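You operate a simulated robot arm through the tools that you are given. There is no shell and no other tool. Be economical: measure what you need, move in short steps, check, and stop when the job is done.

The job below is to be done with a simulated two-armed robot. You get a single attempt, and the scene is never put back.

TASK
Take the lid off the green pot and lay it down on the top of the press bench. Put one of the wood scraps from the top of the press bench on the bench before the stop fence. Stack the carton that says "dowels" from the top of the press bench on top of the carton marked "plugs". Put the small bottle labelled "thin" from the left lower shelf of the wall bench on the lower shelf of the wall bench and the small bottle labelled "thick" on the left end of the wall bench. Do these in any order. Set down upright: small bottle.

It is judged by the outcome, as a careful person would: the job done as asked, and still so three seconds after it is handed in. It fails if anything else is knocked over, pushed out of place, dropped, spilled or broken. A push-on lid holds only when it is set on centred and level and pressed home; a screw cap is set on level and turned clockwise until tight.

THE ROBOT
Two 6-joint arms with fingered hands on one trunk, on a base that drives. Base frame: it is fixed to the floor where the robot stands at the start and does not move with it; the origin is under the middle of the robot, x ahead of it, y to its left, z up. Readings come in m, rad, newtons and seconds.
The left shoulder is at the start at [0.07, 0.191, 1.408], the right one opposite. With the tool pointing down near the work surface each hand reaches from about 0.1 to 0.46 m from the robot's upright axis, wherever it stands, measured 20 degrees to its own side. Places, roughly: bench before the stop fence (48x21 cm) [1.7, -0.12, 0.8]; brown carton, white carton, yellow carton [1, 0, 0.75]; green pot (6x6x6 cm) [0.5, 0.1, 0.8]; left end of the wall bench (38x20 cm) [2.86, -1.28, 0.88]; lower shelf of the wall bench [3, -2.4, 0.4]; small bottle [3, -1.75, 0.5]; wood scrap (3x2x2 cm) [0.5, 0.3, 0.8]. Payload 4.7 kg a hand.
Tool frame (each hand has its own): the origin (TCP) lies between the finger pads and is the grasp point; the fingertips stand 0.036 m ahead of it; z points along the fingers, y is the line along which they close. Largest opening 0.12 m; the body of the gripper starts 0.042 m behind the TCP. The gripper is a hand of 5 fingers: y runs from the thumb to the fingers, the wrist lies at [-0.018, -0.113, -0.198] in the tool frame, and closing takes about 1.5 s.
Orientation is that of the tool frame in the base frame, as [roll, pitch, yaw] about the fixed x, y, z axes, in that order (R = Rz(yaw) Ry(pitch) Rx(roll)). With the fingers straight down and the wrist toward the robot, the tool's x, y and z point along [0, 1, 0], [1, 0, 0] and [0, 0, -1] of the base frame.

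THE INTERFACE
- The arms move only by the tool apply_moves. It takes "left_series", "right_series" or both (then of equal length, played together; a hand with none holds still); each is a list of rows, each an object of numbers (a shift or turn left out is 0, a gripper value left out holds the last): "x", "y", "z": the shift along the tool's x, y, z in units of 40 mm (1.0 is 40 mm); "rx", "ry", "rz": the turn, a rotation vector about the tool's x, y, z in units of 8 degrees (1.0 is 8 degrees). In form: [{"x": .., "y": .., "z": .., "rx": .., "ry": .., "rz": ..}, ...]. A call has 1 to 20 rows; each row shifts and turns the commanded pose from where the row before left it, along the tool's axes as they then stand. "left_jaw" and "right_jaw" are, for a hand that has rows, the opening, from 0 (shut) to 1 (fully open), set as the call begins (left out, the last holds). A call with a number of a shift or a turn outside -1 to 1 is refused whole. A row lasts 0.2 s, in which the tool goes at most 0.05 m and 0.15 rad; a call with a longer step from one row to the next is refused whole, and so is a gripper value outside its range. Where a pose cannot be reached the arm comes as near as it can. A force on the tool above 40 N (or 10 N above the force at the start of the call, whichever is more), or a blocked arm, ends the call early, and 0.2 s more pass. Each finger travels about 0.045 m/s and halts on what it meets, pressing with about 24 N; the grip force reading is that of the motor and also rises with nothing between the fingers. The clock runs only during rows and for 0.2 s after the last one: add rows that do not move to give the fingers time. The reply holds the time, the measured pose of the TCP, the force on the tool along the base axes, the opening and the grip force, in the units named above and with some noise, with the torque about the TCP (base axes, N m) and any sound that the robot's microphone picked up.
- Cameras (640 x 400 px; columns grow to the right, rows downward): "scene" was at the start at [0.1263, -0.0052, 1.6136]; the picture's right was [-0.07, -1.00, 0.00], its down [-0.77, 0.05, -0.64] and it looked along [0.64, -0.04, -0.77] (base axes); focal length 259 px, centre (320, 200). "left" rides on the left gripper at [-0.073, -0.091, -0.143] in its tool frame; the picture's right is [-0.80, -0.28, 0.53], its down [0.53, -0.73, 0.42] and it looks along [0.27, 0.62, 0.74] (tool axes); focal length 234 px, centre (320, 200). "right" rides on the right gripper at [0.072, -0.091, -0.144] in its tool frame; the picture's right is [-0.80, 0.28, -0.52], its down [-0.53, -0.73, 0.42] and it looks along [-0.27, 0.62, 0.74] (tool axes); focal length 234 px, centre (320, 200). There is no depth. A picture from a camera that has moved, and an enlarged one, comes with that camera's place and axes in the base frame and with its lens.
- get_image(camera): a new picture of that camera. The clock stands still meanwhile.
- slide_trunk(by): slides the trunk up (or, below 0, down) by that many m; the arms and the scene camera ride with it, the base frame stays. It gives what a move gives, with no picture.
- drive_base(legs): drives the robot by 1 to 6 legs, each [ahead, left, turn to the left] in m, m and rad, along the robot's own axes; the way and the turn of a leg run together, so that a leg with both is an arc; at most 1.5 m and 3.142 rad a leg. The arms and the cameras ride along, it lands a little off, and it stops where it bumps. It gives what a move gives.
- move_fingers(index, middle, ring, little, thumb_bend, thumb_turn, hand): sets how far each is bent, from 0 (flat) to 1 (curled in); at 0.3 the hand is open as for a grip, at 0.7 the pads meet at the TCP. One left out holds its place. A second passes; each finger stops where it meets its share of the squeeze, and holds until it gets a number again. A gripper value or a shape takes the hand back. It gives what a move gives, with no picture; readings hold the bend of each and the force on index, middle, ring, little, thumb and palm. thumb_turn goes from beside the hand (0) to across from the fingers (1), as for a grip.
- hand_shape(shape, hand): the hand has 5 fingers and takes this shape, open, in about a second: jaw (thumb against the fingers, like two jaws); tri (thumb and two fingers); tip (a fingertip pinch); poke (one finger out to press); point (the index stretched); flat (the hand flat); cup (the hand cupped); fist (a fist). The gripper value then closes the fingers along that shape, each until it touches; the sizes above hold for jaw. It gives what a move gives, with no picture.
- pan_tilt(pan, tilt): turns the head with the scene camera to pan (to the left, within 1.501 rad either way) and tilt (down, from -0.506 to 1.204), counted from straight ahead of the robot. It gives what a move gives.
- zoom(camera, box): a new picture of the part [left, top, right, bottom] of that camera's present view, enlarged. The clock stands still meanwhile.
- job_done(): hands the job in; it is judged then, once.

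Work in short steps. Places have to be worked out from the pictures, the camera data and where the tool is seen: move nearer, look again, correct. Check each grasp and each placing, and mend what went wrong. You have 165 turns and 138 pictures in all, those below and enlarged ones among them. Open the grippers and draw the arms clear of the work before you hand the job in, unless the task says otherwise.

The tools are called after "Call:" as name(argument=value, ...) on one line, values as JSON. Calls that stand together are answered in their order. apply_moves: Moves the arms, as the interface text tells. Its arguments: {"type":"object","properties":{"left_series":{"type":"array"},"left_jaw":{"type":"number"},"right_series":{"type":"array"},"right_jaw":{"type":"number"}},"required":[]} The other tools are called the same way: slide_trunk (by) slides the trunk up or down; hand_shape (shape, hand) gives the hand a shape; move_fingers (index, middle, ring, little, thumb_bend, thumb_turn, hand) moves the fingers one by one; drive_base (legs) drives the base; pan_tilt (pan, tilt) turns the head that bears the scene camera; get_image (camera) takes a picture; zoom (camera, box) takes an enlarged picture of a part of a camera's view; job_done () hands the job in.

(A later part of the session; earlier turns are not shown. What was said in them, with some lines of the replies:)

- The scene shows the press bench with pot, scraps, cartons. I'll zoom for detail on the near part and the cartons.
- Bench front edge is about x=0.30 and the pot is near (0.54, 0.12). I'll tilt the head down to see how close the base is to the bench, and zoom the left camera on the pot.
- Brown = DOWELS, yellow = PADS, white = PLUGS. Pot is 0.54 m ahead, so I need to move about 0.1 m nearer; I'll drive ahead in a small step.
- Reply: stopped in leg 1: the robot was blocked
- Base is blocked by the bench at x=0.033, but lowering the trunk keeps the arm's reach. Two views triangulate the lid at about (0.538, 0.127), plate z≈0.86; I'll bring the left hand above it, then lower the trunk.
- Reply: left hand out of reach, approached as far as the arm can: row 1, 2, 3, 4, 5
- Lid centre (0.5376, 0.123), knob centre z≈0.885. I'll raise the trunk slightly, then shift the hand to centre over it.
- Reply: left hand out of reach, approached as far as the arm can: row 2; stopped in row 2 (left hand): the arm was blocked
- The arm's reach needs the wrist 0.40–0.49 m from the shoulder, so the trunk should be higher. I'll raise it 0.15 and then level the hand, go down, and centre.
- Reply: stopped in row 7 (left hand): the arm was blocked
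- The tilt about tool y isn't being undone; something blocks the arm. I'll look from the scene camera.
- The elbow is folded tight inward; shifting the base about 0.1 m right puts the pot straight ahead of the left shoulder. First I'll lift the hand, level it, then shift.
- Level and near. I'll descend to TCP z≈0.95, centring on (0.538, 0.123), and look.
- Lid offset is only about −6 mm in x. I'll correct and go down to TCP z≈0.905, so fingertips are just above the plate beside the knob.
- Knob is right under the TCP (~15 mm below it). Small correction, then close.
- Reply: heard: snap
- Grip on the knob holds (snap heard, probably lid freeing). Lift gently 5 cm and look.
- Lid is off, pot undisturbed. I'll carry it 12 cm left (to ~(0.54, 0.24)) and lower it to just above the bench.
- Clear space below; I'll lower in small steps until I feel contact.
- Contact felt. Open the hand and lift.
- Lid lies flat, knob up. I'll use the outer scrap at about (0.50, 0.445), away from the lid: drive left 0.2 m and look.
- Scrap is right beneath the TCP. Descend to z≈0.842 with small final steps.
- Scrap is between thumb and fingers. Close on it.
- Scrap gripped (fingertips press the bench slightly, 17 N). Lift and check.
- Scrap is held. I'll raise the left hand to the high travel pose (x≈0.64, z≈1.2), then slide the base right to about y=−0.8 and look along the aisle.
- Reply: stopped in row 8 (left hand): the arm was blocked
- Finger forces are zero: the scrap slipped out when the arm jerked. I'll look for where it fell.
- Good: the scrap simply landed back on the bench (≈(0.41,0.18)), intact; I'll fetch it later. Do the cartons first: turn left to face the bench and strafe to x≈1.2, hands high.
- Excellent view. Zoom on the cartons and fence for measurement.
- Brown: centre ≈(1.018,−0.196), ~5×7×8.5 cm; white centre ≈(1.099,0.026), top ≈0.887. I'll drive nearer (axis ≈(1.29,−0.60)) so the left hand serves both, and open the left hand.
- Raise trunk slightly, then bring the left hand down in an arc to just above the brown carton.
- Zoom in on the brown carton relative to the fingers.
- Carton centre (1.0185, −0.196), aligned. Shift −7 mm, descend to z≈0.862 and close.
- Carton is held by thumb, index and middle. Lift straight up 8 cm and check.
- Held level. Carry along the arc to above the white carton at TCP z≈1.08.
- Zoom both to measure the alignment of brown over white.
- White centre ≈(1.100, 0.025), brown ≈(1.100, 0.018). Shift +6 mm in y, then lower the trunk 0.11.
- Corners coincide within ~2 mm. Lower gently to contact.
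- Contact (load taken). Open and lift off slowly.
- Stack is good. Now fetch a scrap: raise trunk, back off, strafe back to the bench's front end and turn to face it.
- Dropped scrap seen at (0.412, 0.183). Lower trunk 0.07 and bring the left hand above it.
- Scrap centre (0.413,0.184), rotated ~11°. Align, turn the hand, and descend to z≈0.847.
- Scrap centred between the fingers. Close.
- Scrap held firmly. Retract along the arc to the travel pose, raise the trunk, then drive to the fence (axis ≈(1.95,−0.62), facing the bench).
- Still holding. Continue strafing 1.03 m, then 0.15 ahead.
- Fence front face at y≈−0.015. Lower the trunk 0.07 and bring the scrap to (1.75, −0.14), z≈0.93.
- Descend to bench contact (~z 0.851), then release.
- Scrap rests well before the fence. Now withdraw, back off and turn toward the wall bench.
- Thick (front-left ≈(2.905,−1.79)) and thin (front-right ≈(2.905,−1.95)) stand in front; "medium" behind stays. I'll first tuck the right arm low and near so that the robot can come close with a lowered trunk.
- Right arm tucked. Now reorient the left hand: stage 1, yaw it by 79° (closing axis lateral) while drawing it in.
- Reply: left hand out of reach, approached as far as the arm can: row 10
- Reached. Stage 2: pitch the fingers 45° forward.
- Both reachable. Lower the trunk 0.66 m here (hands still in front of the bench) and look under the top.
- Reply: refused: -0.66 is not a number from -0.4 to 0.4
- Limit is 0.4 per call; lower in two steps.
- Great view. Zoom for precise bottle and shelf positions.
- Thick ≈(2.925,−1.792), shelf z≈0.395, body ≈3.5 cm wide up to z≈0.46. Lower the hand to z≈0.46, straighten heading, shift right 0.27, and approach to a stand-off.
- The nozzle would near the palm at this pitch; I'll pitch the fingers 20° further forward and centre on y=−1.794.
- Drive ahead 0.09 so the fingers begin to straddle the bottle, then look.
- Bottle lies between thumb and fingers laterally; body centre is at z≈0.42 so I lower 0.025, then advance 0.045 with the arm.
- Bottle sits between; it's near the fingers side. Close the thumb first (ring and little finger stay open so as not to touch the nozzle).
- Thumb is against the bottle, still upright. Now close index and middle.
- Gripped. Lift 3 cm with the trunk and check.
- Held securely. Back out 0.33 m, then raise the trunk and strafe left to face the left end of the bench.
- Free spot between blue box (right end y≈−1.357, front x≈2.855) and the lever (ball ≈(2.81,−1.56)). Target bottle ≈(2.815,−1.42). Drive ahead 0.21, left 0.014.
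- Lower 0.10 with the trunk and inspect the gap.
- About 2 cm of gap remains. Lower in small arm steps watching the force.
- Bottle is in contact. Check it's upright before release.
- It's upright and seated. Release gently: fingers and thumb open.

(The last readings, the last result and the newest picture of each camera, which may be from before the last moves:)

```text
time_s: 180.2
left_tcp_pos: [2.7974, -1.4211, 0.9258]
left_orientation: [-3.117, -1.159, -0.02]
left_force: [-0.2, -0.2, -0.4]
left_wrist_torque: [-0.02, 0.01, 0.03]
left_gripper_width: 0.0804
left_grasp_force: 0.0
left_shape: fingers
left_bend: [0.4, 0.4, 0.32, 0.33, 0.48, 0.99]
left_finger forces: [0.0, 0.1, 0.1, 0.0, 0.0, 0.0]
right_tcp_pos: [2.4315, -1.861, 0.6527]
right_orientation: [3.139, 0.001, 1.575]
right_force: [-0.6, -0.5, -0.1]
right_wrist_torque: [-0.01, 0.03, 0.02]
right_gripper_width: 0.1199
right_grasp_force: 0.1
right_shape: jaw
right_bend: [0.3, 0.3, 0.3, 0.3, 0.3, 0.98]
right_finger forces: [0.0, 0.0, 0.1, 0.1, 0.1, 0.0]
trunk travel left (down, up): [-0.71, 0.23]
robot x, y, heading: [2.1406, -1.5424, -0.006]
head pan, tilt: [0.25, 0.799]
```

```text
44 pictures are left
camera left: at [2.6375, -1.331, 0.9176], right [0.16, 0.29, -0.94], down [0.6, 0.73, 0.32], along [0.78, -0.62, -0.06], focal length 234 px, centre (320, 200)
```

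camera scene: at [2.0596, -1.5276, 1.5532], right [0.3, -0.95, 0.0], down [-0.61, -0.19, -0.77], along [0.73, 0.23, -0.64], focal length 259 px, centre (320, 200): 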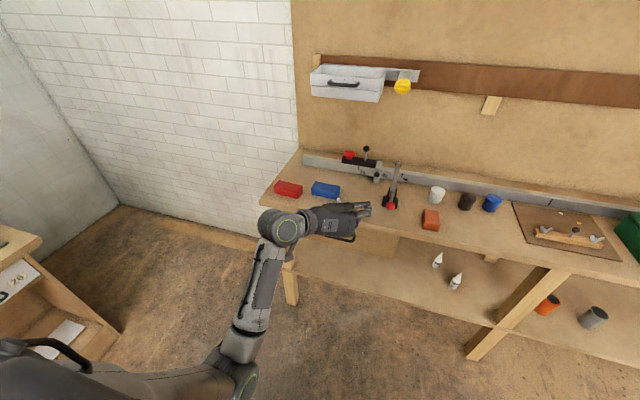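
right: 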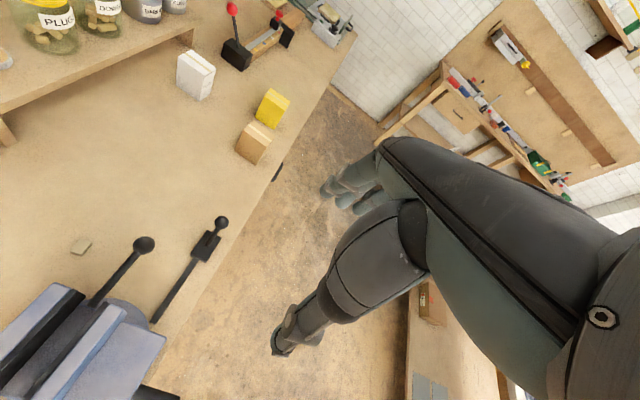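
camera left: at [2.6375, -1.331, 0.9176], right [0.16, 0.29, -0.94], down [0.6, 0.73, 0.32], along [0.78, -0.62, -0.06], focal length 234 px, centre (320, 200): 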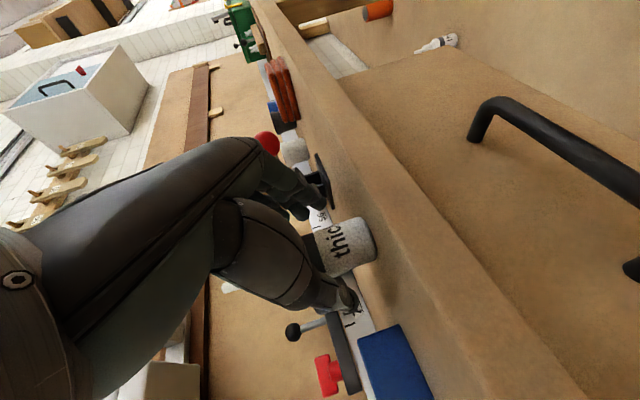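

Open fingers a little more, then back straight out.

Call:
move_fingers(hand="left", index=0.25, middle=0.28, thumb_bend=0.46)

Call:
drive_base(legs=[[-0.24, 0, 0]])

Call:
zoom(camera="scene", box=[200, 80, 440, 240])

```text
time_s: 181.2
left_tcp_pos: [2.7973, -1.4209, 0.926]
left_orientation: [-3.124, -1.158, -0.013]
left_force: [0.1, 0.4, -0.1]
left_wrist_torque: [-0.05, 0.0, 0.01]
left_gripper_width: 0.1075
left_grasp_force: 0.1
left_shape: fingers
left_bend: [0.25, 0.28, 0.32, 0.33, 0.46, 0.99]
left_finger forces: [0.0, 0.0, 0.1, 0.0, 0.0, 0.0]
right_tcp_pos: [2.4324, -1.8621, 0.6529]
right_orientation: [3.14, 0.002, 1.575]
right_force: [0.5, -0.3, 0.0]
right_wrist_torque: [-0.01, 0.0, -0.02]
right_gripper_width: 0.1199
right_grasp_force: 0.1
right_shape: jaw
right_bend: [0.3, 0.3, 0.3, 0.3, 0.3, 0.98]
right_finger forces: [0.1, 0.0, 0.0, 0.0, 0.1, 0.1]
trunk travel left (down, up): [-0.71, 0.23]
robot x, y, heading: [2.1389, -1.5417, -0.002]
head pan, tilt: [0.25, 0.799]
```

```text
time_s: 183.0
left_tcp_pos: [2.5581, -1.4228, 0.9264]
left_orientation: [-3.119, -1.157, -0.017]
left_force: [0.3, 0.0, 1.0]
left_wrist_torque: [-0.01, -0.01, 0.02]
left_gripper_width: 0.1077
left_grasp_force: 0.0
left_shape: fingers
left_bend: [0.25, 0.28, 0.32, 0.33, 0.46, 0.99]
left_finger forces: [0.0, 0.0, 0.0, 0.0, 0.0, 0.2]
right_tcp_pos: [2.1911, -1.8627, 0.6517]
right_orientation: [3.14, 0.002, 1.572]
right_force: [0.8, -0.3, 0.8]
right_wrist_torque: [0.0, 0.0, 0.0]
right_gripper_width: 0.1198
right_grasp_force: 0.1
right_shape: jaw
right_bend: [0.3, 0.3, 0.3, 0.3, 0.3, 0.98]
right_finger forces: [0.0, 0.1, 0.0, 0.0, 0.0, 0.0]
trunk travel left (down, up): [-0.71, 0.23]
robot x, y, heading: [1.9033, -1.5405, -0.0]
head pan, tilt: [0.25, 0.799]
```

```text
2.50 times, centred on (320, 160) of scene
camera zoom: at [2.0262, -1.5205, 1.445], right [0.25, -0.97, 0.0], down [-0.69, -0.18, -0.7], along [0.68, 0.17, -0.72], focal length 648 px, centre (320, 300)
```

zoom: 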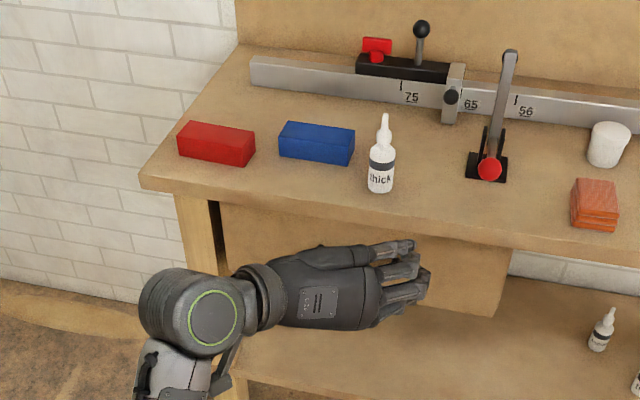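

Thick stands upright on the left end. Now thin: strafe right 0.535 and lower the trunk 0.49.

Call:
drive_base(legs=[[0, -0.535, 0]])

Call:
slide_trunk(by=-0.3)

Call:
slide_trunk(by=-0.19)

Call:
pan_tilt(pan=0.1, tilt=0.6)

Call:
get_image(camera="scene")

Call:
zoom(camera="scene", box=[200, 130, 380, 250])

```text
time_s: 186.1
left_tcp_pos: [2.5595, -1.957, 0.9263]
left_orientation: [-3.119, -1.157, -0.018]
left_force: [0.3, -0.1, -0.4]
left_wrist_torque: [0.03, 0.05, 0.01]
left_gripper_width: 0.1076
left_grasp_force: 0.1
left_shape: fingers
left_bend: [0.25, 0.28, 0.32, 0.33, 0.46, 0.99]
left_finger forces: [0.0, 0.0, 0.0, 0.0, 0.1, 0.0]
right_tcp_pos: [2.1941, -2.3979, 0.6519]
right_orientation: [3.141, 0.001, 1.573]
right_force: [-0.1, -0.2, 0.1]
right_wrist_torque: [0.02, 0.02, -0.03]
right_gripper_width: 0.1199
right_grasp_force: 0.1
right_shape: jaw
right_bend: [0.3, 0.3, 0.3, 0.3, 0.3, 0.98]
right_finger forces: [0.0, 0.0, 0.0, 0.0, 0.0, 0.0]
trunk travel left (down, up): [-0.71, 0.23]
robot x, y, heading: [1.9041, -2.0757, 0.002]
head pan, tilt: [0.25, 0.799]
```

```text
time_s: 189.1
left_tcp_pos: [2.5589, -1.957, 0.6258]
left_orientation: [-3.121, -1.158, -0.015]
left_force: [0.3, 0.2, -0.7]
left_wrist_torque: [0.03, 0.02, 0.0]
left_gripper_width: 0.1077
left_grasp_force: 0.0
left_shape: fingers
left_bend: [0.25, 0.28, 0.32, 0.33, 0.46, 0.99]
left_finger forces: [0.0, 0.1, 0.0, 0.0, 0.1, 0.0]
right_tcp_pos: [2.1943, -2.3981, 0.3531]
right_orientation: [3.141, 0.002, 1.574]
right_force: [-0.8, 0.3, -0.5]
right_wrist_torque: [0.02, -0.03, 0.02]
right_gripper_width: 0.12
right_grasp_force: 0.1
right_shape: jaw
right_bend: [0.3, 0.3, 0.3, 0.3, 0.3, 0.98]
right_finger forces: [0.1, 0.0, 0.0, 0.0, 0.0, 0.1]
trunk travel left (down, up): [-0.41, 0.53]
robot x, y, heading: [1.9002, -2.0731, 0.003]
head pan, tilt: [0.25, 0.799]
```

```text
time_s: 191.2
left_tcp_pos: [2.558, -1.9562, 0.4369]
left_orientation: [-3.118, -1.157, -0.018]
left_force: [-0.6, -0.1, -0.2]
left_wrist_torque: [0.0, -0.01, -0.01]
left_gripper_width: 0.1077
left_grasp_force: 0.1
left_shape: fingers
left_bend: [0.25, 0.28, 0.32, 0.33, 0.46, 0.99]
left_finger forces: [0.0, 0.0, 0.0, 0.0, 0.1, 0.0]
right_tcp_pos: [2.1936, -2.397, 0.1627]
right_orientation: [3.14, 0.002, 1.575]
right_force: [-0.1, 0.0, -0.6]
right_wrist_torque: [-0.01, 0.0, -0.03]
right_gripper_width: 0.1199
right_grasp_force: 0.0
right_shape: jaw
right_bend: [0.3, 0.3, 0.3, 0.3, 0.3, 0.98]
right_finger forces: [0.1, 0.0, 0.0, 0.1, 0.0, 0.0]
trunk travel left (down, up): [-0.22, 0.72]
robot x, y, heading: [1.903, -2.077, 0.002]
head pan, tilt: [0.25, 0.799]
```

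```text
time_s: 191.9
left_tcp_pos: [2.5597, -1.957, 0.436]
left_orientation: [-3.119, -1.157, -0.017]
left_force: [1.0, 0.2, 0.0]
left_wrist_torque: [0.02, 0.02, 0.0]
left_gripper_width: 0.1074
left_grasp_force: 0.0
left_shape: fingers
left_bend: [0.25, 0.28, 0.32, 0.33, 0.46, 0.99]
left_finger forces: [0.0, 0.0, 0.0, 0.0, 0.0, 0.0]
right_tcp_pos: [2.194, -2.3983, 0.1626]
right_orientation: [3.139, 0.002, 1.574]
right_force: [-0.6, -0.4, -0.4]
right_wrist_torque: [-0.01, 0.01, 0.0]
right_gripper_width: 0.1199
right_grasp_force: 0.1
right_shape: jaw
right_bend: [0.3, 0.3, 0.3, 0.3, 0.3, 0.98]
right_finger forces: [0.1, 0.1, 0.0, 0.0, 0.0, 0.0]
trunk travel left (down, up): [-0.22, 0.72]
robot x, y, heading: [1.8998, -2.0751, 0.001]
head pan, tilt: [0.099, 0.6]
```

```text
42 pictures are left
camera scene: at [2.0377, -2.0673, 0.9718], right [0.1, -0.99, 0.0], down [-0.56, -0.06, -0.82], along [0.82, 0.09, -0.57], focal length 259 px, centre (320, 200)
```

scene: 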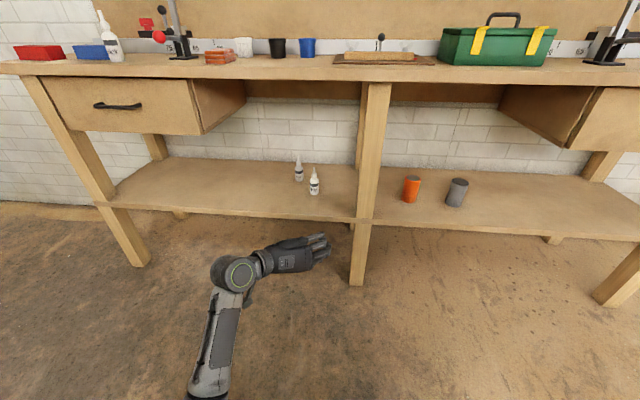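

```text
3.33 times, centred on (290, 190) of scene
camera zoom: at [2.0377, -2.0673, 0.9718], right [0.1, -0.99, 0.0], down [-0.56, -0.06, -0.82], along [0.82, 0.09, -0.57], focal length 864 px, centre (420, 233)
```

zoom: 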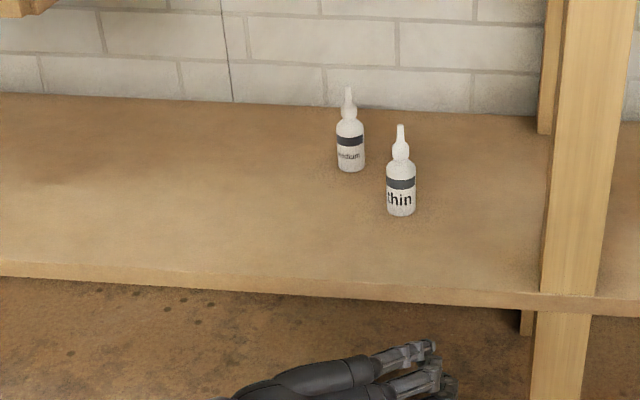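

Thin at ≈(2.922,−1.948). Drive in 0.28 and look.

Call:
drive_base(legs=[[0.28, 0, 0]])

Call:
get_image(camera="left")

Call:
zoom(camera="scene", box=[240, 180, 400, 300])

```text
time_s: 193.9
left_tcp_pos: [2.8379, -1.9556, 0.4363]
left_orientation: [-3.118, -1.159, -0.018]
left_force: [-1.1, 0.4, 0.5]
left_wrist_torque: [0.0, 0.0, 0.0]
left_gripper_width: 0.1079
left_grasp_force: 0.1
left_shape: fingers
left_bend: [0.25, 0.28, 0.32, 0.33, 0.46, 0.99]
left_finger forces: [0.1, 0.0, 0.1, 0.0, 0.1, 0.1]
right_tcp_pos: [2.4723, -2.3985, 0.1619]
right_orientation: [3.14, 0.002, 1.576]
right_force: [0.4, 0.6, -0.3]
right_wrist_torque: [0.0, -0.04, -0.02]
right_gripper_width: 0.1195
right_grasp_force: 0.0
right_shape: jaw
right_bend: [0.3, 0.3, 0.3, 0.3, 0.3, 0.98]
right_finger forces: [0.0, 0.0, 0.0, 0.1, 0.0, 0.1]
trunk travel left (down, up): [-0.22, 0.72]
robot x, y, heading: [2.1773, -2.0769, 0.001]
head pan, tilt: [0.099, 0.6]
```

```text
40 pictures are left
camera left: at [2.6773, -1.8667, 0.4276], right [0.16, 0.29, -0.94], down [0.6, 0.73, 0.32], along [0.78, -0.62, -0.06], focal length 234 px, centre (320, 200)
```

left: 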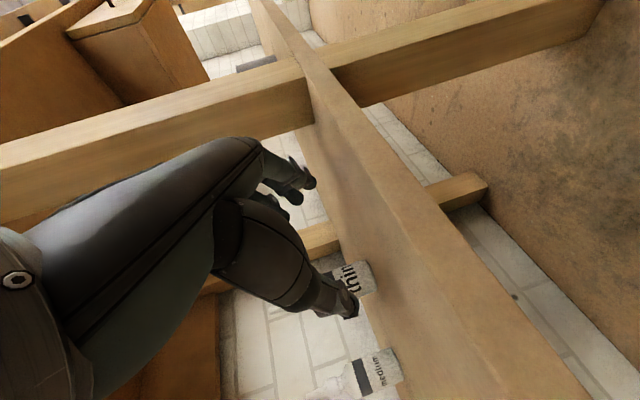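

```text
3.33 times, centred on (320, 240) of scene
camera zoom: at [2.3162, -2.0667, 0.9718], right [0.1, -0.99, 0.0], down [-0.56, -0.06, -0.83], along [0.82, 0.08, -0.56], focal length 864 px, centre (320, 67)
```

zoom: 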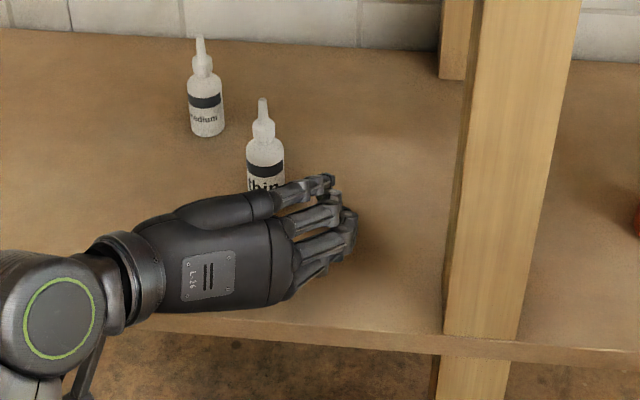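

Bottle will pass between thumb and fingers. Advance 0.075.

Call:
drive_base(legs=[[0.075, 0, 0]])

Call:
get_image(camera="left")

```text
time_s: 194.9
left_tcp_pos: [2.9126, -1.9566, 0.4354]
left_orientation: [-3.123, -1.159, -0.014]
left_force: [1.2, -0.6, 0.0]
left_wrist_torque: [0.0, -0.02, -0.01]
left_gripper_width: 0.1073
left_grasp_force: 0.0
left_shape: fingers
left_bend: [0.25, 0.28, 0.32, 0.33, 0.46, 0.99]
left_finger forces: [0.1, 0.0, 0.1, 0.0, 0.0, 0.0]
right_tcp_pos: [2.5468, -2.3975, 0.1629]
right_orientation: [3.139, 0.002, 1.574]
right_force: [0.0, 0.1, -0.3]
right_wrist_torque: [-0.01, 0.0, 0.0]
right_gripper_width: 0.1198
right_grasp_force: 0.0
right_shape: jaw
right_bend: [0.3, 0.3, 0.3, 0.3, 0.3, 0.98]
right_finger forces: [0.1, 0.1, 0.0, 0.1, 0.0, 0.0]
trunk travel left (down, up): [-0.22, 0.72]
robot x, y, heading: [2.2535, -2.0779, 0.002]
head pan, tilt: [0.099, 0.6]
```

```text
38 pictures are left
camera left: at [2.7522, -1.8664, 0.4275], right [0.16, 0.29, -0.94], down [0.6, 0.73, 0.32], along [0.78, -0.62, -0.06], focal length 234 px, centre (320, 200)
```

left: 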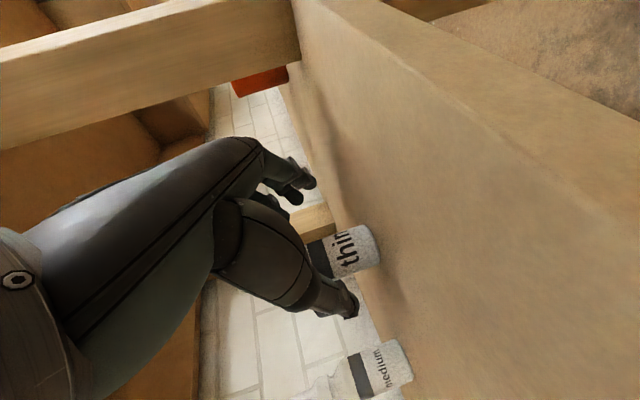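

Same layout. Close thumb to 0.6, then index and middle.

Call:
move_fingers(hand="left", thumb_bend=0.6)

Call:
move_fingers(hand="left", index=0.8, middle=0.8)

Call:
get_image(camera="left")

```text
time_s: 195.9
left_tcp_pos: [2.9131, -1.9561, 0.4358]
left_orientation: [-3.121, -1.157, -0.016]
left_force: [0.1, 0.6, -0.2]
left_wrist_torque: [0.02, -0.01, 0.01]
left_gripper_width: 0.0874
left_grasp_force: 0.0
left_shape: fingers
left_bend: [0.25, 0.28, 0.32, 0.33, 0.6, 0.99]
left_finger forces: [0.0, 0.1, 0.0, 0.0, 0.0, 0.0]
right_tcp_pos: [2.5466, -2.397, 0.1626]
right_orientation: [3.141, 0.001, 1.574]
right_force: [-0.2, -0.4, -0.3]
right_wrist_torque: [0.0, -0.01, 0.04]
right_gripper_width: 0.1196
right_grasp_force: 0.1
right_shape: jaw
right_bend: [0.3, 0.3, 0.3, 0.3, 0.3, 0.98]
right_finger forces: [0.0, 0.1, 0.0, 0.0, 0.0, 0.1]
trunk travel left (down, up): [-0.22, 0.72]
robot x, y, heading: [2.2545, -2.0784, 0.002]
head pan, tilt: [0.099, 0.6]
```

```text
time_s: 196.9
left_tcp_pos: [2.9127, -1.9565, 0.4361]
left_orientation: [-3.122, -1.156, -0.014]
left_force: [0.0, 0.5, 0.7]
left_wrist_torque: [0.0, 0.01, -0.02]
left_gripper_width: 0.0362
left_grasp_force: 18.6
left_shape: fingers
left_bend: [0.76, 0.77, 0.32, 0.33, 0.49, 0.98]
left_finger forces: [9.7, 9.2, 0.0, 0.0, 18.0, 0.1]
right_tcp_pos: [2.5464, -2.3983, 0.1621]
right_orientation: [3.139, 0.003, 1.575]
right_force: [-0.9, 0.5, 0.1]
right_wrist_torque: [0.0, -0.01, -0.02]
right_gripper_width: 0.1199
right_grasp_force: 0.1
right_shape: jaw
right_bend: [0.3, 0.3, 0.3, 0.3, 0.3, 0.98]
right_finger forces: [0.1, 0.0, 0.0, 0.1, 0.0, 0.0]
trunk travel left (down, up): [-0.22, 0.72]
robot x, y, heading: [2.2519, -2.0753, 0.005]
head pan, tilt: [0.099, 0.6]
```

```text
37 pictures are left
camera left: at [2.7522, -1.8664, 0.4273], right [0.16, 0.29, -0.94], down [0.6, 0.73, 0.32], along [0.78, -0.62, -0.06], focal length 234 px, centre (320, 200)
```

left: 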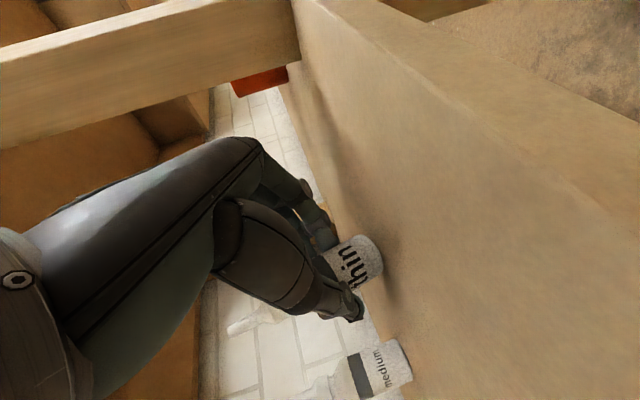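

Gripped (index 9.7, middle 9.2, thumb 18 N). Lift 3 cm and check.

Call:
slide_trunk(by=0.035)

Call:
get_image(camera="left")

Call:
zoom(camera="scene", box=[220, 160, 400, 300])

```text
time_s: 197.7
left_tcp_pos: [2.9119, -1.9568, 0.47]
left_orientation: [-3.12, -1.156, -0.017]
left_force: [-0.1, -0.3, -0.5]
left_wrist_torque: [-0.01, -0.01, 0.0]
left_gripper_width: 0.0361
left_grasp_force: 18.1
left_shape: fingers
left_bend: [0.76, 0.77, 0.32, 0.33, 0.49, 0.98]
left_finger forces: [9.3, 9.6, 0.1, 0.0, 18.2, 0.1]
right_tcp_pos: [2.5476, -2.3968, 0.1974]
right_orientation: [3.14, 0.002, 1.574]
right_force: [0.7, 0.2, 0.0]
right_wrist_torque: [-0.01, 0.03, 0.04]
right_gripper_width: 0.1197
right_grasp_force: 0.1
right_shape: jaw
right_bend: [0.3, 0.3, 0.3, 0.3, 0.3, 0.98]
right_finger forces: [0.0, 0.0, 0.0, 0.0, 0.0, 0.0]
trunk travel left (down, up): [-0.255, 0.685]
robot x, y, heading: [2.2554, -2.0753, 0.001]
head pan, tilt: [0.099, 0.6]
```

```text
36 pictures are left
camera left: at [2.7523, -1.8664, 0.4624], right [0.16, 0.29, -0.94], down [0.6, 0.73, 0.32], along [0.78, -0.62, -0.06], focal length 234 px, centre (320, 200)
```

left: 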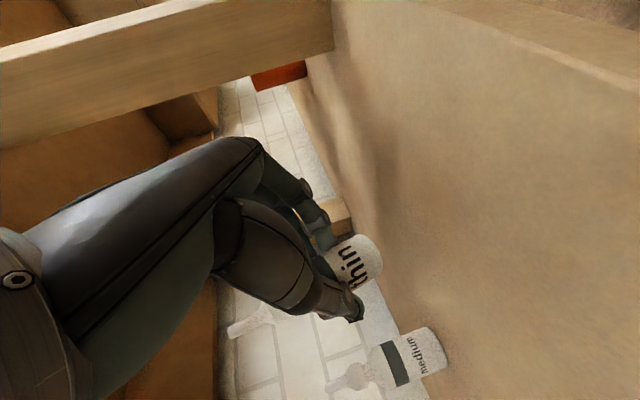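

```text
2.86 times, centred on (310, 230) of scene
camera zoom: at [2.3914, -2.0665, 1.0068], right [0.1, -0.99, 0.0], down [-0.56, -0.06, -0.82], along [0.82, 0.08, -0.57], focal length 740 px, centre (349, 114)
```

zoom: 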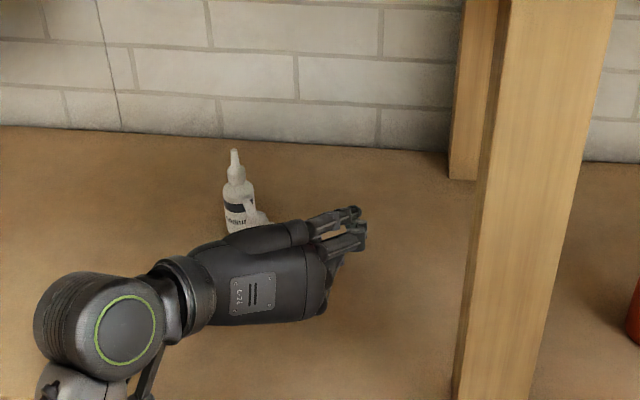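

Thin is held. Back out 0.34 and look right before strafing.

Call:
drive_base(legs=[[-0.34, 0, 0]])

Call:
pan_tilt(pan=-0.9, tilt=0.55)

Call:
get_image(camera="scene")

```text
time_s: 199.9
left_tcp_pos: [2.5754, -1.9584, 0.4702]
left_orientation: [-3.123, -1.159, -0.016]
left_force: [0.6, 0.1, -0.4]
left_wrist_torque: [-0.04, 0.01, -0.01]
left_gripper_width: 0.0365
left_grasp_force: 18.7
left_shape: fingers
left_bend: [0.76, 0.77, 0.32, 0.33, 0.49, 0.98]
left_finger forces: [9.3, 9.6, 0.1, 0.0, 18.2, 0.0]
right_tcp_pos: [2.2092, -2.398, 0.1965]
right_orientation: [3.141, 0.001, 1.572]
right_force: [-0.3, -0.1, -0.2]
right_wrist_torque: [-0.02, 0.05, -0.01]
right_gripper_width: 0.1199
right_grasp_force: 0.1
right_shape: jaw
right_bend: [0.3, 0.3, 0.3, 0.3, 0.3, 0.98]
right_finger forces: [0.0, 0.0, 0.0, 0.0, 0.1, 0.0]
trunk travel left (down, up): [-0.255, 0.685]
robot x, y, heading: [1.9166, -2.0795, 0.002]
head pan, tilt: [0.099, 0.6]
```

```text
time_s: 201.2
left_tcp_pos: [2.5753, -1.9588, 0.4703]
left_orientation: [-3.118, -1.158, -0.02]
left_force: [-0.7, 0.7, -0.6]
left_wrist_torque: [0.03, 0.02, -0.01]
left_gripper_width: 0.0359
left_grasp_force: 18.4
left_shape: fingers
left_bend: [0.76, 0.77, 0.32, 0.33, 0.49, 0.98]
left_finger forces: [9.3, 9.6, 0.0, 0.0, 18.2, 0.1]
right_tcp_pos: [2.2098, -2.3974, 0.1967]
right_orientation: [3.138, 0.002, 1.572]
right_force: [0.7, 0.4, 0.2]
right_wrist_torque: [0.02, 0.03, 0.0]
right_gripper_width: 0.1199
right_grasp_force: 0.1
right_shape: jaw
right_bend: [0.3, 0.3, 0.3, 0.3, 0.3, 0.98]
right_finger forces: [0.0, 0.0, 0.0, 0.1, 0.0, 0.0]
trunk travel left (down, up): [-0.255, 0.685]
robot x, y, heading: [1.9173, -2.0762, 0.001]
head pan, tilt: [-0.901, 0.55]
```

```text
34 pictures are left
camera scene: at [2.0218, -2.1464, 1.0113], right [-0.78, -0.62, 0.0], down [-0.33, 0.41, -0.85], along [0.53, -0.67, -0.52], focal length 259 px, centre (320, 200)
```

scene: 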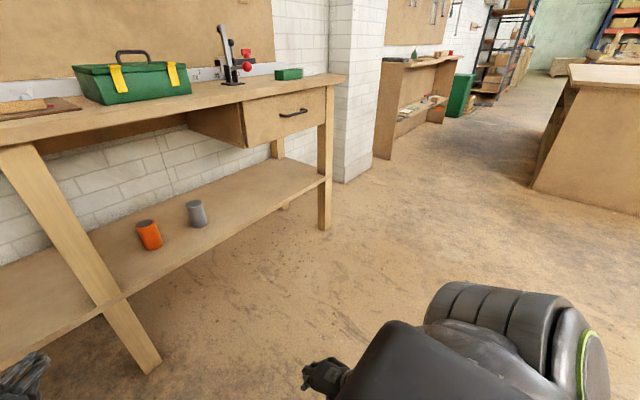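

Floor is clear. Strafe right 0.72 to y≈−2.68 (right of the grey cup), then look.

Call:
drive_base(legs=[[0, -0.72, 0]])

Call:
pan_tilt(pan=0.1, tilt=0.6)

Call:
get_image(camera="scene")

```text
time_s: 205.2
left_tcp_pos: [2.5771, -2.6838, 0.4716]
left_orientation: [-3.119, -1.156, -0.016]
left_force: [0.6, -0.7, -1.3]
left_wrist_torque: [0.01, 0.02, 0.03]
left_gripper_width: 0.0364
left_grasp_force: 18.1
left_shape: fingers
left_bend: [0.76, 0.77, 0.32, 0.33, 0.49, 0.98]
left_finger forces: [9.4, 9.7, 0.1, 0.0, 18.2, 0.0]
right_tcp_pos: [2.2132, -3.1238, 0.1969]
right_orientation: [3.14, 0.001, 1.577]
right_force: [-0.3, 1.7, 0.4]
right_wrist_torque: [0.03, 0.01, 0.01]
right_gripper_width: 0.1199
right_grasp_force: 0.1
right_shape: jaw
right_bend: [0.3, 0.3, 0.3, 0.3, 0.3, 0.98]
right_finger forces: [0.0, 0.0, 0.1, 0.0, 0.0, 0.1]
trunk travel left (down, up): [-0.255, 0.685]
robot x, y, heading: [1.9203, -2.8004, 0.007]
head pan, tilt: [-0.901, 0.55]
```

```text
time_s: 206.4
left_tcp_pos: [2.5765, -2.6835, 0.4705]
left_orientation: [-3.119, -1.157, -0.016]
left_force: [0.0, -0.3, -0.9]
left_wrist_torque: [-0.05, 0.02, 0.01]
left_gripper_width: 0.0364
left_grasp_force: 18.4
left_shape: fingers
left_bend: [0.76, 0.77, 0.32, 0.33, 0.49, 0.98]
left_finger forces: [9.2, 9.7, 0.0, 0.1, 18.1, 0.1]
right_tcp_pos: [2.2125, -3.124, 0.1964]
right_orientation: [3.14, 0.002, 1.576]
right_force: [0.6, 0.4, 0.4]
right_wrist_torque: [-0.02, 0.02, -0.04]
right_gripper_width: 0.1197
right_grasp_force: 0.1
right_shape: jaw
right_bend: [0.3, 0.3, 0.3, 0.3, 0.3, 0.98]
right_finger forces: [0.0, 0.1, 0.0, 0.0, 0.0, 0.0]
trunk travel left (down, up): [-0.255, 0.685]
robot x, y, heading: [1.9144, -2.8046, 0.004]
head pan, tilt: [0.099, 0.6]
```

```text
33 pictures are left
camera scene: at [2.0563, -2.794, 1.0068], right [0.1, -0.99, 0.0], down [-0.56, -0.06, -0.82], along [0.82, 0.09, -0.57], focal length 259 px, centre (320, 200)
```

scene: 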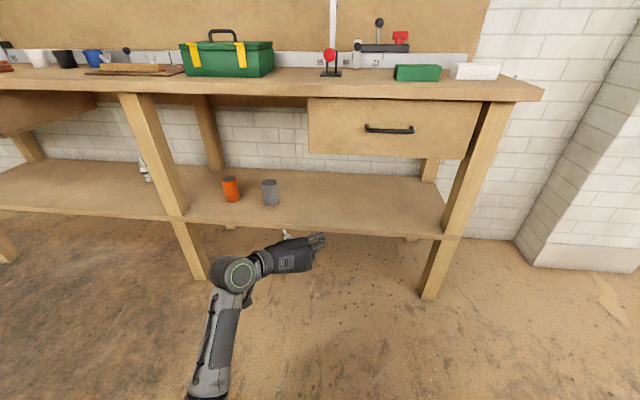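

Free space ahead right of the grey cup. Drive in 0.27.

Call:
drive_base(legs=[[0.27, 0, 0]])

Call:
get_image(camera="left")

Call:
zoom(camera="scene", box=[200, 180, 440, 330])

```text
time_s: 208.3
left_tcp_pos: [2.8459, -2.6795, 0.4705]
left_orientation: [-3.125, -1.155, -0.008]
left_force: [0.5, 0.0, -0.1]
left_wrist_torque: [-0.03, 0.01, 0.0]
left_gripper_width: 0.0363
left_grasp_force: 18.7
left_shape: fingers
left_bend: [0.76, 0.77, 0.32, 0.33, 0.49, 0.98]
left_finger forces: [9.3, 9.5, 0.0, 0.0, 18.2, 0.0]
right_tcp_pos: [2.4818, -3.1219, 0.1971]
right_orientation: [3.139, 0.002, 1.578]
right_force: [0.8, -0.9, 0.3]
right_wrist_torque: [0.02, -0.01, 0.0]
right_gripper_width: 0.12
right_grasp_force: 0.1
right_shape: jaw
right_bend: [0.3, 0.3, 0.3, 0.3, 0.3, 0.98]
right_finger forces: [0.0, 0.0, 0.1, 0.1, 0.1, 0.0]
trunk travel left (down, up): [-0.255, 0.685]
robot x, y, heading: [2.1909, -2.7996, 0.008]
head pan, tilt: [0.099, 0.6]
```

```text
32 pictures are left
camera left: at [2.685, -2.5902, 0.4624], right [0.15, 0.29, -0.94], down [0.6, 0.73, 0.32], along [0.79, -0.61, -0.06], focal length 234 px, centre (320, 200)
```

left: 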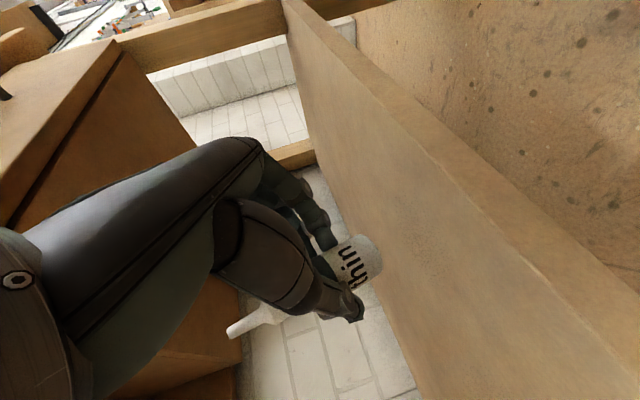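

```text
2.67 times, centred on (320, 255) of scene
camera zoom: at [2.325, -2.792, 1.0068], right [0.11, -0.99, 0.0], down [-0.56, -0.06, -0.82], along [0.82, 0.09, -0.57], focal length 691 px, centre (320, 53)
```

zoom: 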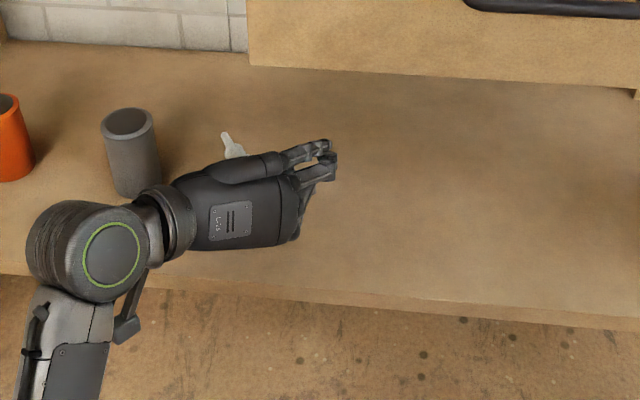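

The bottle leans ~12° (top toward +y) in the grip. I'll rotate the hand about the forward axis by +12° to make it upright and check.

Call:
apply_moves(left_series=[{"rx": 0.3, "rz": 0.69}, {"rx": 0.3, "rz": 0.69}, {}])

Call:
get_image(camera="left")

Call:
zoom(camera="scene", box=[230, 200, 350, 290])

```text
time_s: 209.1
left_tcp_pos: [2.8451, -2.6794, 0.4699]
left_orientation: [-2.633, -1.105, -0.454]
left_force: [-0.7, 0.2, -1.2]
left_wrist_torque: [-0.02, 0.02, 0.02]
left_gripper_width: 0.0365
left_grasp_force: 18.1
left_shape: fingers
left_bend: [0.77, 0.77, 0.32, 0.33, 0.49, 0.98]
left_finger forces: [9.4, 9.4, 0.0, 0.0, 18.2, 0.0]
right_tcp_pos: [2.4829, -3.1221, 0.1968]
right_orientation: [3.139, 0.001, 1.576]
right_force: [-0.3, -0.5, -0.9]
right_wrist_torque: [0.01, 0.03, -0.01]
right_gripper_width: 0.1198
right_grasp_force: 0.1
right_shape: jaw
right_bend: [0.3, 0.3, 0.3, 0.3, 0.3, 0.98]
right_finger forces: [0.1, 0.1, 0.0, 0.0, 0.0, 0.0]
trunk travel left (down, up): [-0.255, 0.685]
robot x, y, heading: [2.1886, -2.803, 0.009]
head pan, tilt: [0.099, 0.6]
```

```text
30 pictures are left
camera left: at [2.685, -2.5904, 0.4819], right [0.15, 0.48, -0.86], down [0.6, 0.65, 0.47], along [0.79, -0.59, -0.19], focal length 234 px, centre (320, 200)
```

left: 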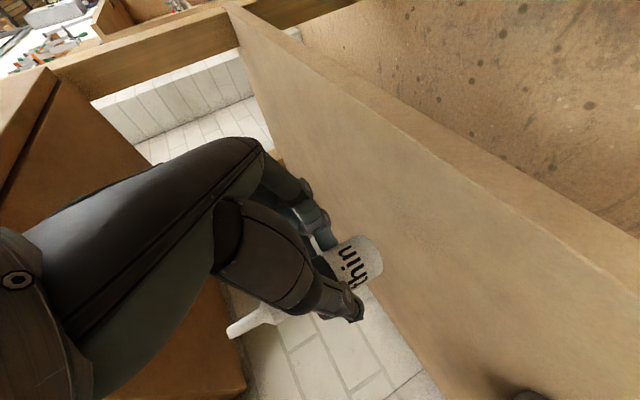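

```text
4.44 times, centred on (290, 245) of scene
camera zoom: at [2.325, -2.7921, 1.0068], right [0.11, -0.99, 0.0], down [-0.56, -0.06, -0.82], along [0.82, 0.09, -0.57], focal length 1152 px, centre (453, 0)
```

zoom: 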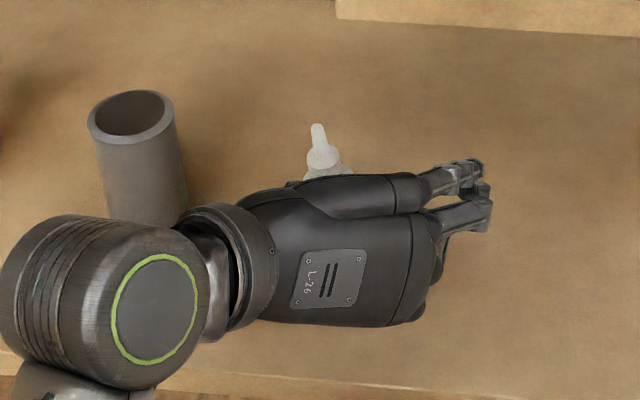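

Now near upright (within a few degrees). Lower along base −z in small steps.

Call:
apply_moves(left_series=[{"x": -0.134, "y": 0.031, "z": 0.059}, {"x": -0.134, "y": 0.031, "z": 0.059}, {"x": -0.134, "y": 0.031, "z": 0.059}, {"x": -0.134, "y": 0.031, "z": 0.059}, {}])

Call:
apply_moves(left_series=[{"x": -0.067, "y": 0.015, "z": 0.03}, {"x": -0.045, "y": 0.01, "z": 0.02}, {}])

Call:
zoom(camera="left", box=[210, 180, 430, 360])

```text
time_s: 210.3
left_tcp_pos: [2.8458, -2.6782, 0.4463]
left_orientation: [-2.638, -1.105, -0.449]
left_force: [0.5, -0.4, -0.2]
left_wrist_torque: [0.0, 0.0, 0.0]
left_gripper_width: 0.0366
left_grasp_force: 18.9
left_shape: fingers
left_bend: [0.77, 0.77, 0.32, 0.33, 0.49, 0.98]
left_finger forces: [9.5, 9.6, 0.0, 0.0, 18.2, 0.0]
right_tcp_pos: [2.4827, -3.1219, 0.1969]
right_orientation: [3.141, 0.002, 1.578]
right_force: [-0.3, 0.4, 0.9]
right_wrist_torque: [0.0, 0.01, -0.03]
right_gripper_width: 0.1198
right_grasp_force: 0.2
right_shape: jaw
right_bend: [0.3, 0.3, 0.3, 0.3, 0.3, 0.98]
right_finger forces: [0.1, 0.1, 0.1, 0.0, 0.1, 0.0]
trunk travel left (down, up): [-0.255, 0.685]
robot x, y, heading: [2.1868, -2.8036, 0.004]
head pan, tilt: [0.099, 0.6]
```

```text
time_s: 211.1
left_tcp_pos: [2.8463, -2.6792, 0.4404]
left_orientation: [-2.641, -1.106, -0.448]
left_force: [-0.9, -0.3, 0.1]
left_wrist_torque: [-0.04, 0.0, -0.04]
left_gripper_width: 0.0362
left_grasp_force: 18.6
left_shape: fingers
left_bend: [0.77, 0.77, 0.32, 0.33, 0.49, 0.98]
left_finger forces: [9.3, 9.6, 0.0, 0.1, 18.2, 0.0]
right_tcp_pos: [2.482, -3.1224, 0.1981]
right_orientation: [3.139, 0.0, 1.577]
right_force: [-0.2, 0.6, 0.0]
right_wrist_torque: [0.02, 0.01, -0.02]
right_gripper_width: 0.1195
right_grasp_force: 0.1
right_shape: jaw
right_bend: [0.3, 0.3, 0.3, 0.3, 0.3, 0.98]
right_finger forces: [0.1, 0.1, 0.0, 0.0, 0.0, 0.0]
trunk travel left (down, up): [-0.255, 0.685]
robot x, y, heading: [2.1889, -2.8027, 0.01]
head pan, tilt: [0.099, 0.6]
```

```text
2.22 times, centred on (320, 270) of left
camera zoom: at [2.6854, -2.5896, 0.4526], right [0.15, 0.48, -0.86], down [0.6, 0.65, 0.47], along [0.79, -0.59, -0.19], focal length 520 px, centre (320, 44)
```

zoom: 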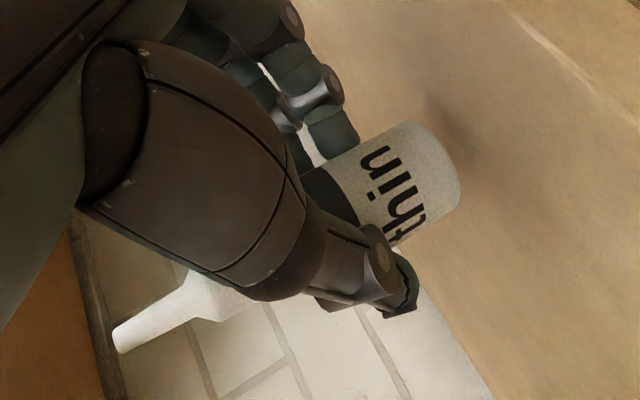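

Nearly upright; no contact yet. Continue lowering.

Call:
apply_moves(left_series=[{"x": -0.067, "y": 0.015, "z": 0.03}, {"x": -0.067, "y": 0.015, "z": 0.03}, {}])

```text
time_s: 211.9
left_tcp_pos: [2.8459, -2.6786, 0.4351]
left_orientation: [-2.642, -1.104, -0.447]
left_force: [0.4, -0.6, 0.0]
left_wrist_torque: [-0.02, -0.01, -0.03]
left_gripper_width: 0.0364
left_grasp_force: 18.8
left_shape: fingers
left_bend: [0.77, 0.77, 0.32, 0.33, 0.49, 0.98]
left_finger forces: [9.4, 9.6, 0.0, 0.1, 18.2, 0.0]
right_tcp_pos: [2.4815, -3.1222, 0.197]
right_orientation: [3.14, 0.001, 1.577]
right_force: [0.0, -0.1, -0.4]
right_wrist_torque: [0.0, -0.05, 0.0]
right_gripper_width: 0.1198
right_grasp_force: 0.0
right_shape: jaw
right_bend: [0.3, 0.3, 0.3, 0.3, 0.3, 0.98]
right_finger forces: [0.1, 0.0, 0.1, 0.0, 0.0, 0.0]
trunk travel left (down, up): [-0.255, 0.685]
robot x, y, heading: [2.1865, -2.7977, 0.01]
head pan, tilt: [0.099, 0.6]
```

Call:
apply_moves(left_series=[{"x": -0.056, "y": 0.013, "z": 0.025}, {"x": -0.034, "y": 0.008, "z": 0.015}, {}])

```text
time_s: 212.7
left_tcp_pos: [2.846, -2.6783, 0.4314]
left_orientation: [-2.633, -1.105, -0.456]
left_force: [-0.1, 0.1, -0.1]
left_wrist_torque: [-0.01, 0.01, -0.01]
left_gripper_width: 0.0363
left_grasp_force: 18.8
left_shape: fingers
left_bend: [0.77, 0.77, 0.32, 0.33, 0.49, 0.98]
left_finger forces: [9.3, 9.6, 0.0, 0.1, 18.2, 0.0]
right_tcp_pos: [2.4823, -3.1211, 0.1987]
right_orientation: [3.14, 0.001, 1.578]
right_force: [-0.3, -0.7, -0.3]
right_wrist_torque: [-0.04, 0.02, 0.01]
right_gripper_width: 0.12
right_grasp_force: 0.2
right_shape: jaw
right_bend: [0.3, 0.3, 0.3, 0.3, 0.3, 0.98]
right_finger forces: [0.1, 0.1, 0.0, 0.0, 0.0, 0.0]
trunk travel left (down, up): [-0.255, 0.685]
robot x, y, heading: [2.1883, -2.8006, 0.007]
head pan, tilt: [0.099, 0.6]
```

Call:
apply_moves(left_series=[{"x": -0.056, "y": 0.013, "z": 0.025}, {"x": -0.056, "y": 0.013, "z": 0.025}, {}])

Call:
zoom(camera="left", box=[210, 180, 430, 360])

```text
time_s: 213.5
left_tcp_pos: [2.8455, -2.6797, 0.4284]
left_orientation: [-2.637, -1.107, -0.453]
left_force: [1.3, -2.5, 5.8]
left_wrist_torque: [0.06, -0.1, -0.02]
left_gripper_width: 0.0366
left_grasp_force: 19.7
left_shape: fingers
left_bend: [0.77, 0.77, 0.32, 0.33, 0.49, 0.98]
left_finger forces: [9.9, 11.0, 0.1, 0.1, 18.3, 0.0]
right_tcp_pos: [2.482, -3.1222, 0.1982]
right_orientation: [3.139, 0.003, 1.577]
right_force: [-0.4, 0.0, -0.4]
right_wrist_torque: [0.03, 0.02, -0.01]
right_gripper_width: 0.1201
right_grasp_force: 0.1
right_shape: jaw
right_bend: [0.3, 0.3, 0.3, 0.3, 0.3, 0.98]
right_finger forces: [0.0, 0.2, 0.0, 0.0, 0.0, 0.1]
trunk travel left (down, up): [-0.255, 0.685]
robot x, y, heading: [2.1911, -2.8, 0.006]
head pan, tilt: [0.099, 0.6]
```

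```text
2.22 times, centred on (320, 270) of left
camera zoom: at [2.6855, -2.59, 0.4384], right [0.16, 0.48, -0.86], down [0.6, 0.65, 0.47], along [0.79, -0.59, -0.18], focal length 520 px, centre (320, 44)
```

zoom: 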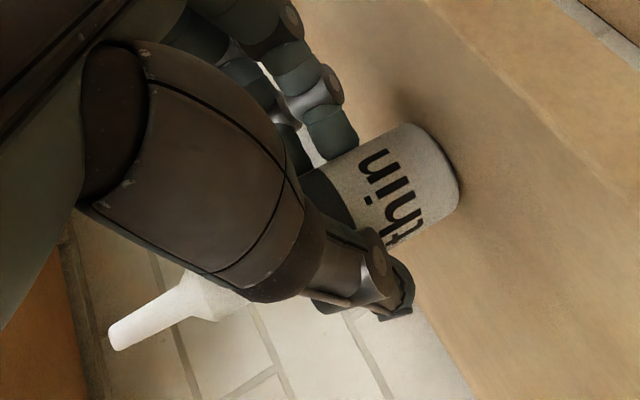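

Contact 5.8 N. Release gently.

Call:
move_fingers(hand="left", index=0.5, middle=0.5, thumb_bend=0.42)

Call:
move_fingers(hand="left", index=0.26, middle=0.28, thumb_bend=0.36)

Call:
get_image(camera="left")

```text
time_s: 214.5
left_tcp_pos: [2.8466, -2.6784, 0.4266]
left_orientation: [-2.638, -1.104, -0.45]
left_force: [0.1, 0.0, -0.5]
left_wrist_torque: [-0.04, 0.04, -0.02]
left_gripper_width: 0.0747
left_grasp_force: 0.1
left_shape: fingers
left_bend: [0.5, 0.5, 0.32, 0.33, 0.42, 0.99]
left_finger forces: [0.0, 0.0, 0.1, 0.0, 0.0, 0.0]
right_tcp_pos: [2.4832, -3.1227, 0.1964]
right_orientation: [3.14, 0.001, 1.58]
right_force: [0.4, -0.7, 0.4]
right_wrist_torque: [0.01, 0.01, 0.02]
right_gripper_width: 0.1195
right_grasp_force: 0.0
right_shape: jaw
right_bend: [0.3, 0.3, 0.3, 0.3, 0.3, 0.98]
right_finger forces: [0.1, 0.0, 0.0, 0.1, 0.0, 0.0]
trunk travel left (down, up): [-0.255, 0.685]
robot x, y, heading: [2.1858, -2.8009, 0.009]
head pan, tilt: [0.099, 0.6]
```

```text
time_s: 215.5
left_tcp_pos: [2.8466, -2.6786, 0.4259]
left_orientation: [-2.637, -1.104, -0.452]
left_force: [-0.5, 0.0, 0.3]
left_wrist_torque: [0.01, -0.02, -0.02]
left_gripper_width: 0.1203
left_grasp_force: 0.0
left_shape: fingers
left_bend: [0.26, 0.28, 0.32, 0.33, 0.36, 0.99]
left_finger forces: [0.0, 0.0, 0.1, 0.0, 0.1, 0.0]
right_tcp_pos: [2.4831, -3.1215, 0.1975]
right_orientation: [3.14, 0.003, 1.578]
right_force: [-0.2, 0.2, 0.5]
right_wrist_torque: [0.02, 0.02, 0.0]
right_gripper_width: 0.1197
right_grasp_force: 0.1
right_shape: jaw
right_bend: [0.3, 0.3, 0.3, 0.3, 0.3, 0.98]
right_finger forces: [0.0, 0.0, 0.1, 0.1, 0.1, 0.1]
trunk travel left (down, up): [-0.255, 0.685]
robot x, y, heading: [2.1841, -2.8027, 0.007]
head pan, tilt: [0.099, 0.6]
```

```text
26 pictures are left
camera left: at [2.6855, -2.5897, 0.4377], right [0.15, 0.48, -0.86], down [0.6, 0.65, 0.47], along [0.79, -0.59, -0.19], focal length 234 px, centre (320, 200)
```

left: 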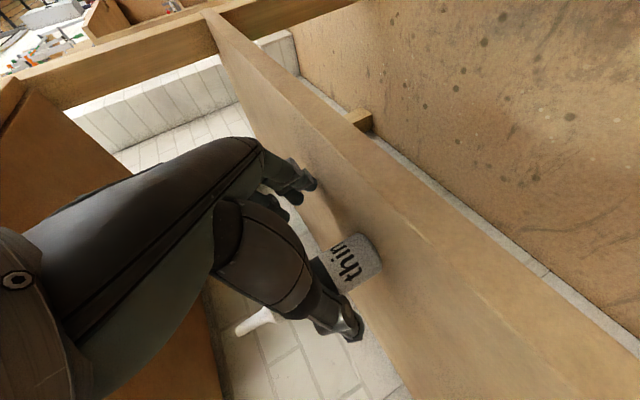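

Bottle stands. Shift the hand 8 mm away on the thumb side, then back straight out.

Call:
apply_moves(left_series=[{"y": -0.1}, {"y": -0.12}, {}])

Call:
drive_base(legs=[[-0.27, 0, 0]])

Call:
get_image(camera="scene")

```text
time_s: 216.3
left_tcp_pos: [2.8445, -2.6709, 0.4285]
left_orientation: [-2.639, -1.105, -0.45]
left_force: [0.6, -0.5, 0.4]
left_wrist_torque: [0.01, -0.01, 0.0]
left_gripper_width: 0.1205
left_grasp_force: 0.0
left_shape: fingers
left_bend: [0.26, 0.28, 0.32, 0.33, 0.36, 0.99]
left_finger forces: [0.0, 0.0, 0.1, 0.0, 0.1, 0.0]
right_tcp_pos: [2.4824, -3.1226, 0.1983]
right_orientation: [3.138, 0.002, 1.578]
right_force: [-0.3, -0.2, 0.4]
right_wrist_torque: [0.01, 0.02, 0.02]
right_gripper_width: 0.1199
right_grasp_force: 0.0
right_shape: jaw
right_bend: [0.3, 0.3, 0.3, 0.3, 0.3, 0.98]
right_finger forces: [0.0, 0.0, 0.0, 0.0, 0.0, 0.0]
trunk travel left (down, up): [-0.255, 0.685]
robot x, y, heading: [2.1864, -2.7987, 0.003]
head pan, tilt: [0.099, 0.6]
```

```text
time_s: 218.2
left_tcp_pos: [2.5781, -2.6732, 0.4289]
left_orientation: [-2.64, -1.103, -0.45]
left_force: [-0.4, -1.2, -0.3]
left_wrist_torque: [0.02, 0.02, 0.01]
left_gripper_width: 0.1206
left_grasp_force: 0.0
left_shape: fingers
left_bend: [0.26, 0.28, 0.32, 0.33, 0.36, 0.99]
left_finger forces: [0.1, 0.0, 0.0, 0.1, 0.1, 0.0]
right_tcp_pos: [2.2134, -3.1236, 0.1972]
right_orientation: [-3.141, 0.003, 1.579]
right_force: [-0.7, 0.0, -0.4]
right_wrist_torque: [-0.01, 0.02, -0.03]
right_gripper_width: 0.1198
right_grasp_force: 0.1
right_shape: jaw
right_bend: [0.3, 0.3, 0.3, 0.3, 0.3, 0.98]
right_finger forces: [0.1, 0.0, 0.0, 0.0, 0.0, 0.1]
trunk travel left (down, up): [-0.255, 0.685]
robot x, y, heading: [1.9234, -2.8022, 0.007]
head pan, tilt: [0.099, 0.6]
```

```text
25 pictures are left
camera scene: at [2.0564, -2.794, 1.0068], right [0.11, -0.99, 0.0], down [-0.56, -0.06, -0.83], along [0.82, 0.09, -0.56], focal length 259 px, centre (320, 200)
```

scene: 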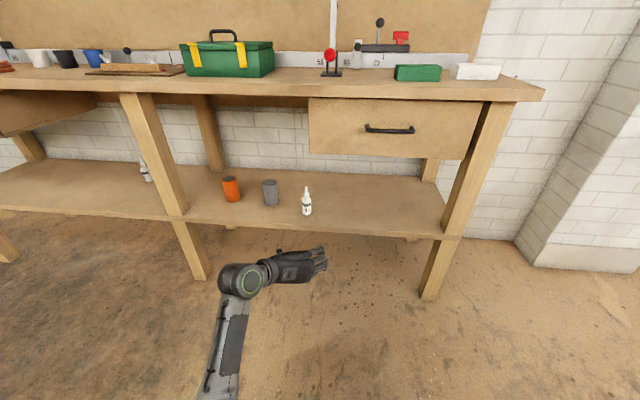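

Thin stands upright on the right lower shelf; medium and the cups are undisturbed, and both hands are open and clear. Handing in.

Call:
job_done()

```text
The job is handed in.
```

I completed all the moves you asked for and handed the job in. One wood scrap slipped from the grip on the way.

- **Lid:** it is off the green pot and lies flat, knob up, on the press bench.
- **Wood scrap:** one scrap is on the bench before the stop fence. It slipped out of the hand once and landed back on the press bench, intact. I picked the same one up again and placed it.
- **Cartons:** "dowels" is stacked squarely on "plugs".
- **Thin bottle:** it stands upright on the lower shelf of the wall bench, to the right of the grey cup.
- **Thick bottle:** it stands upright on the left end of the wall bench.

I saw nothing else knocked over or moved in the later pictures, though I did not take a final picture of the whole press bench before handing in. Both hands are open and clear of the work.
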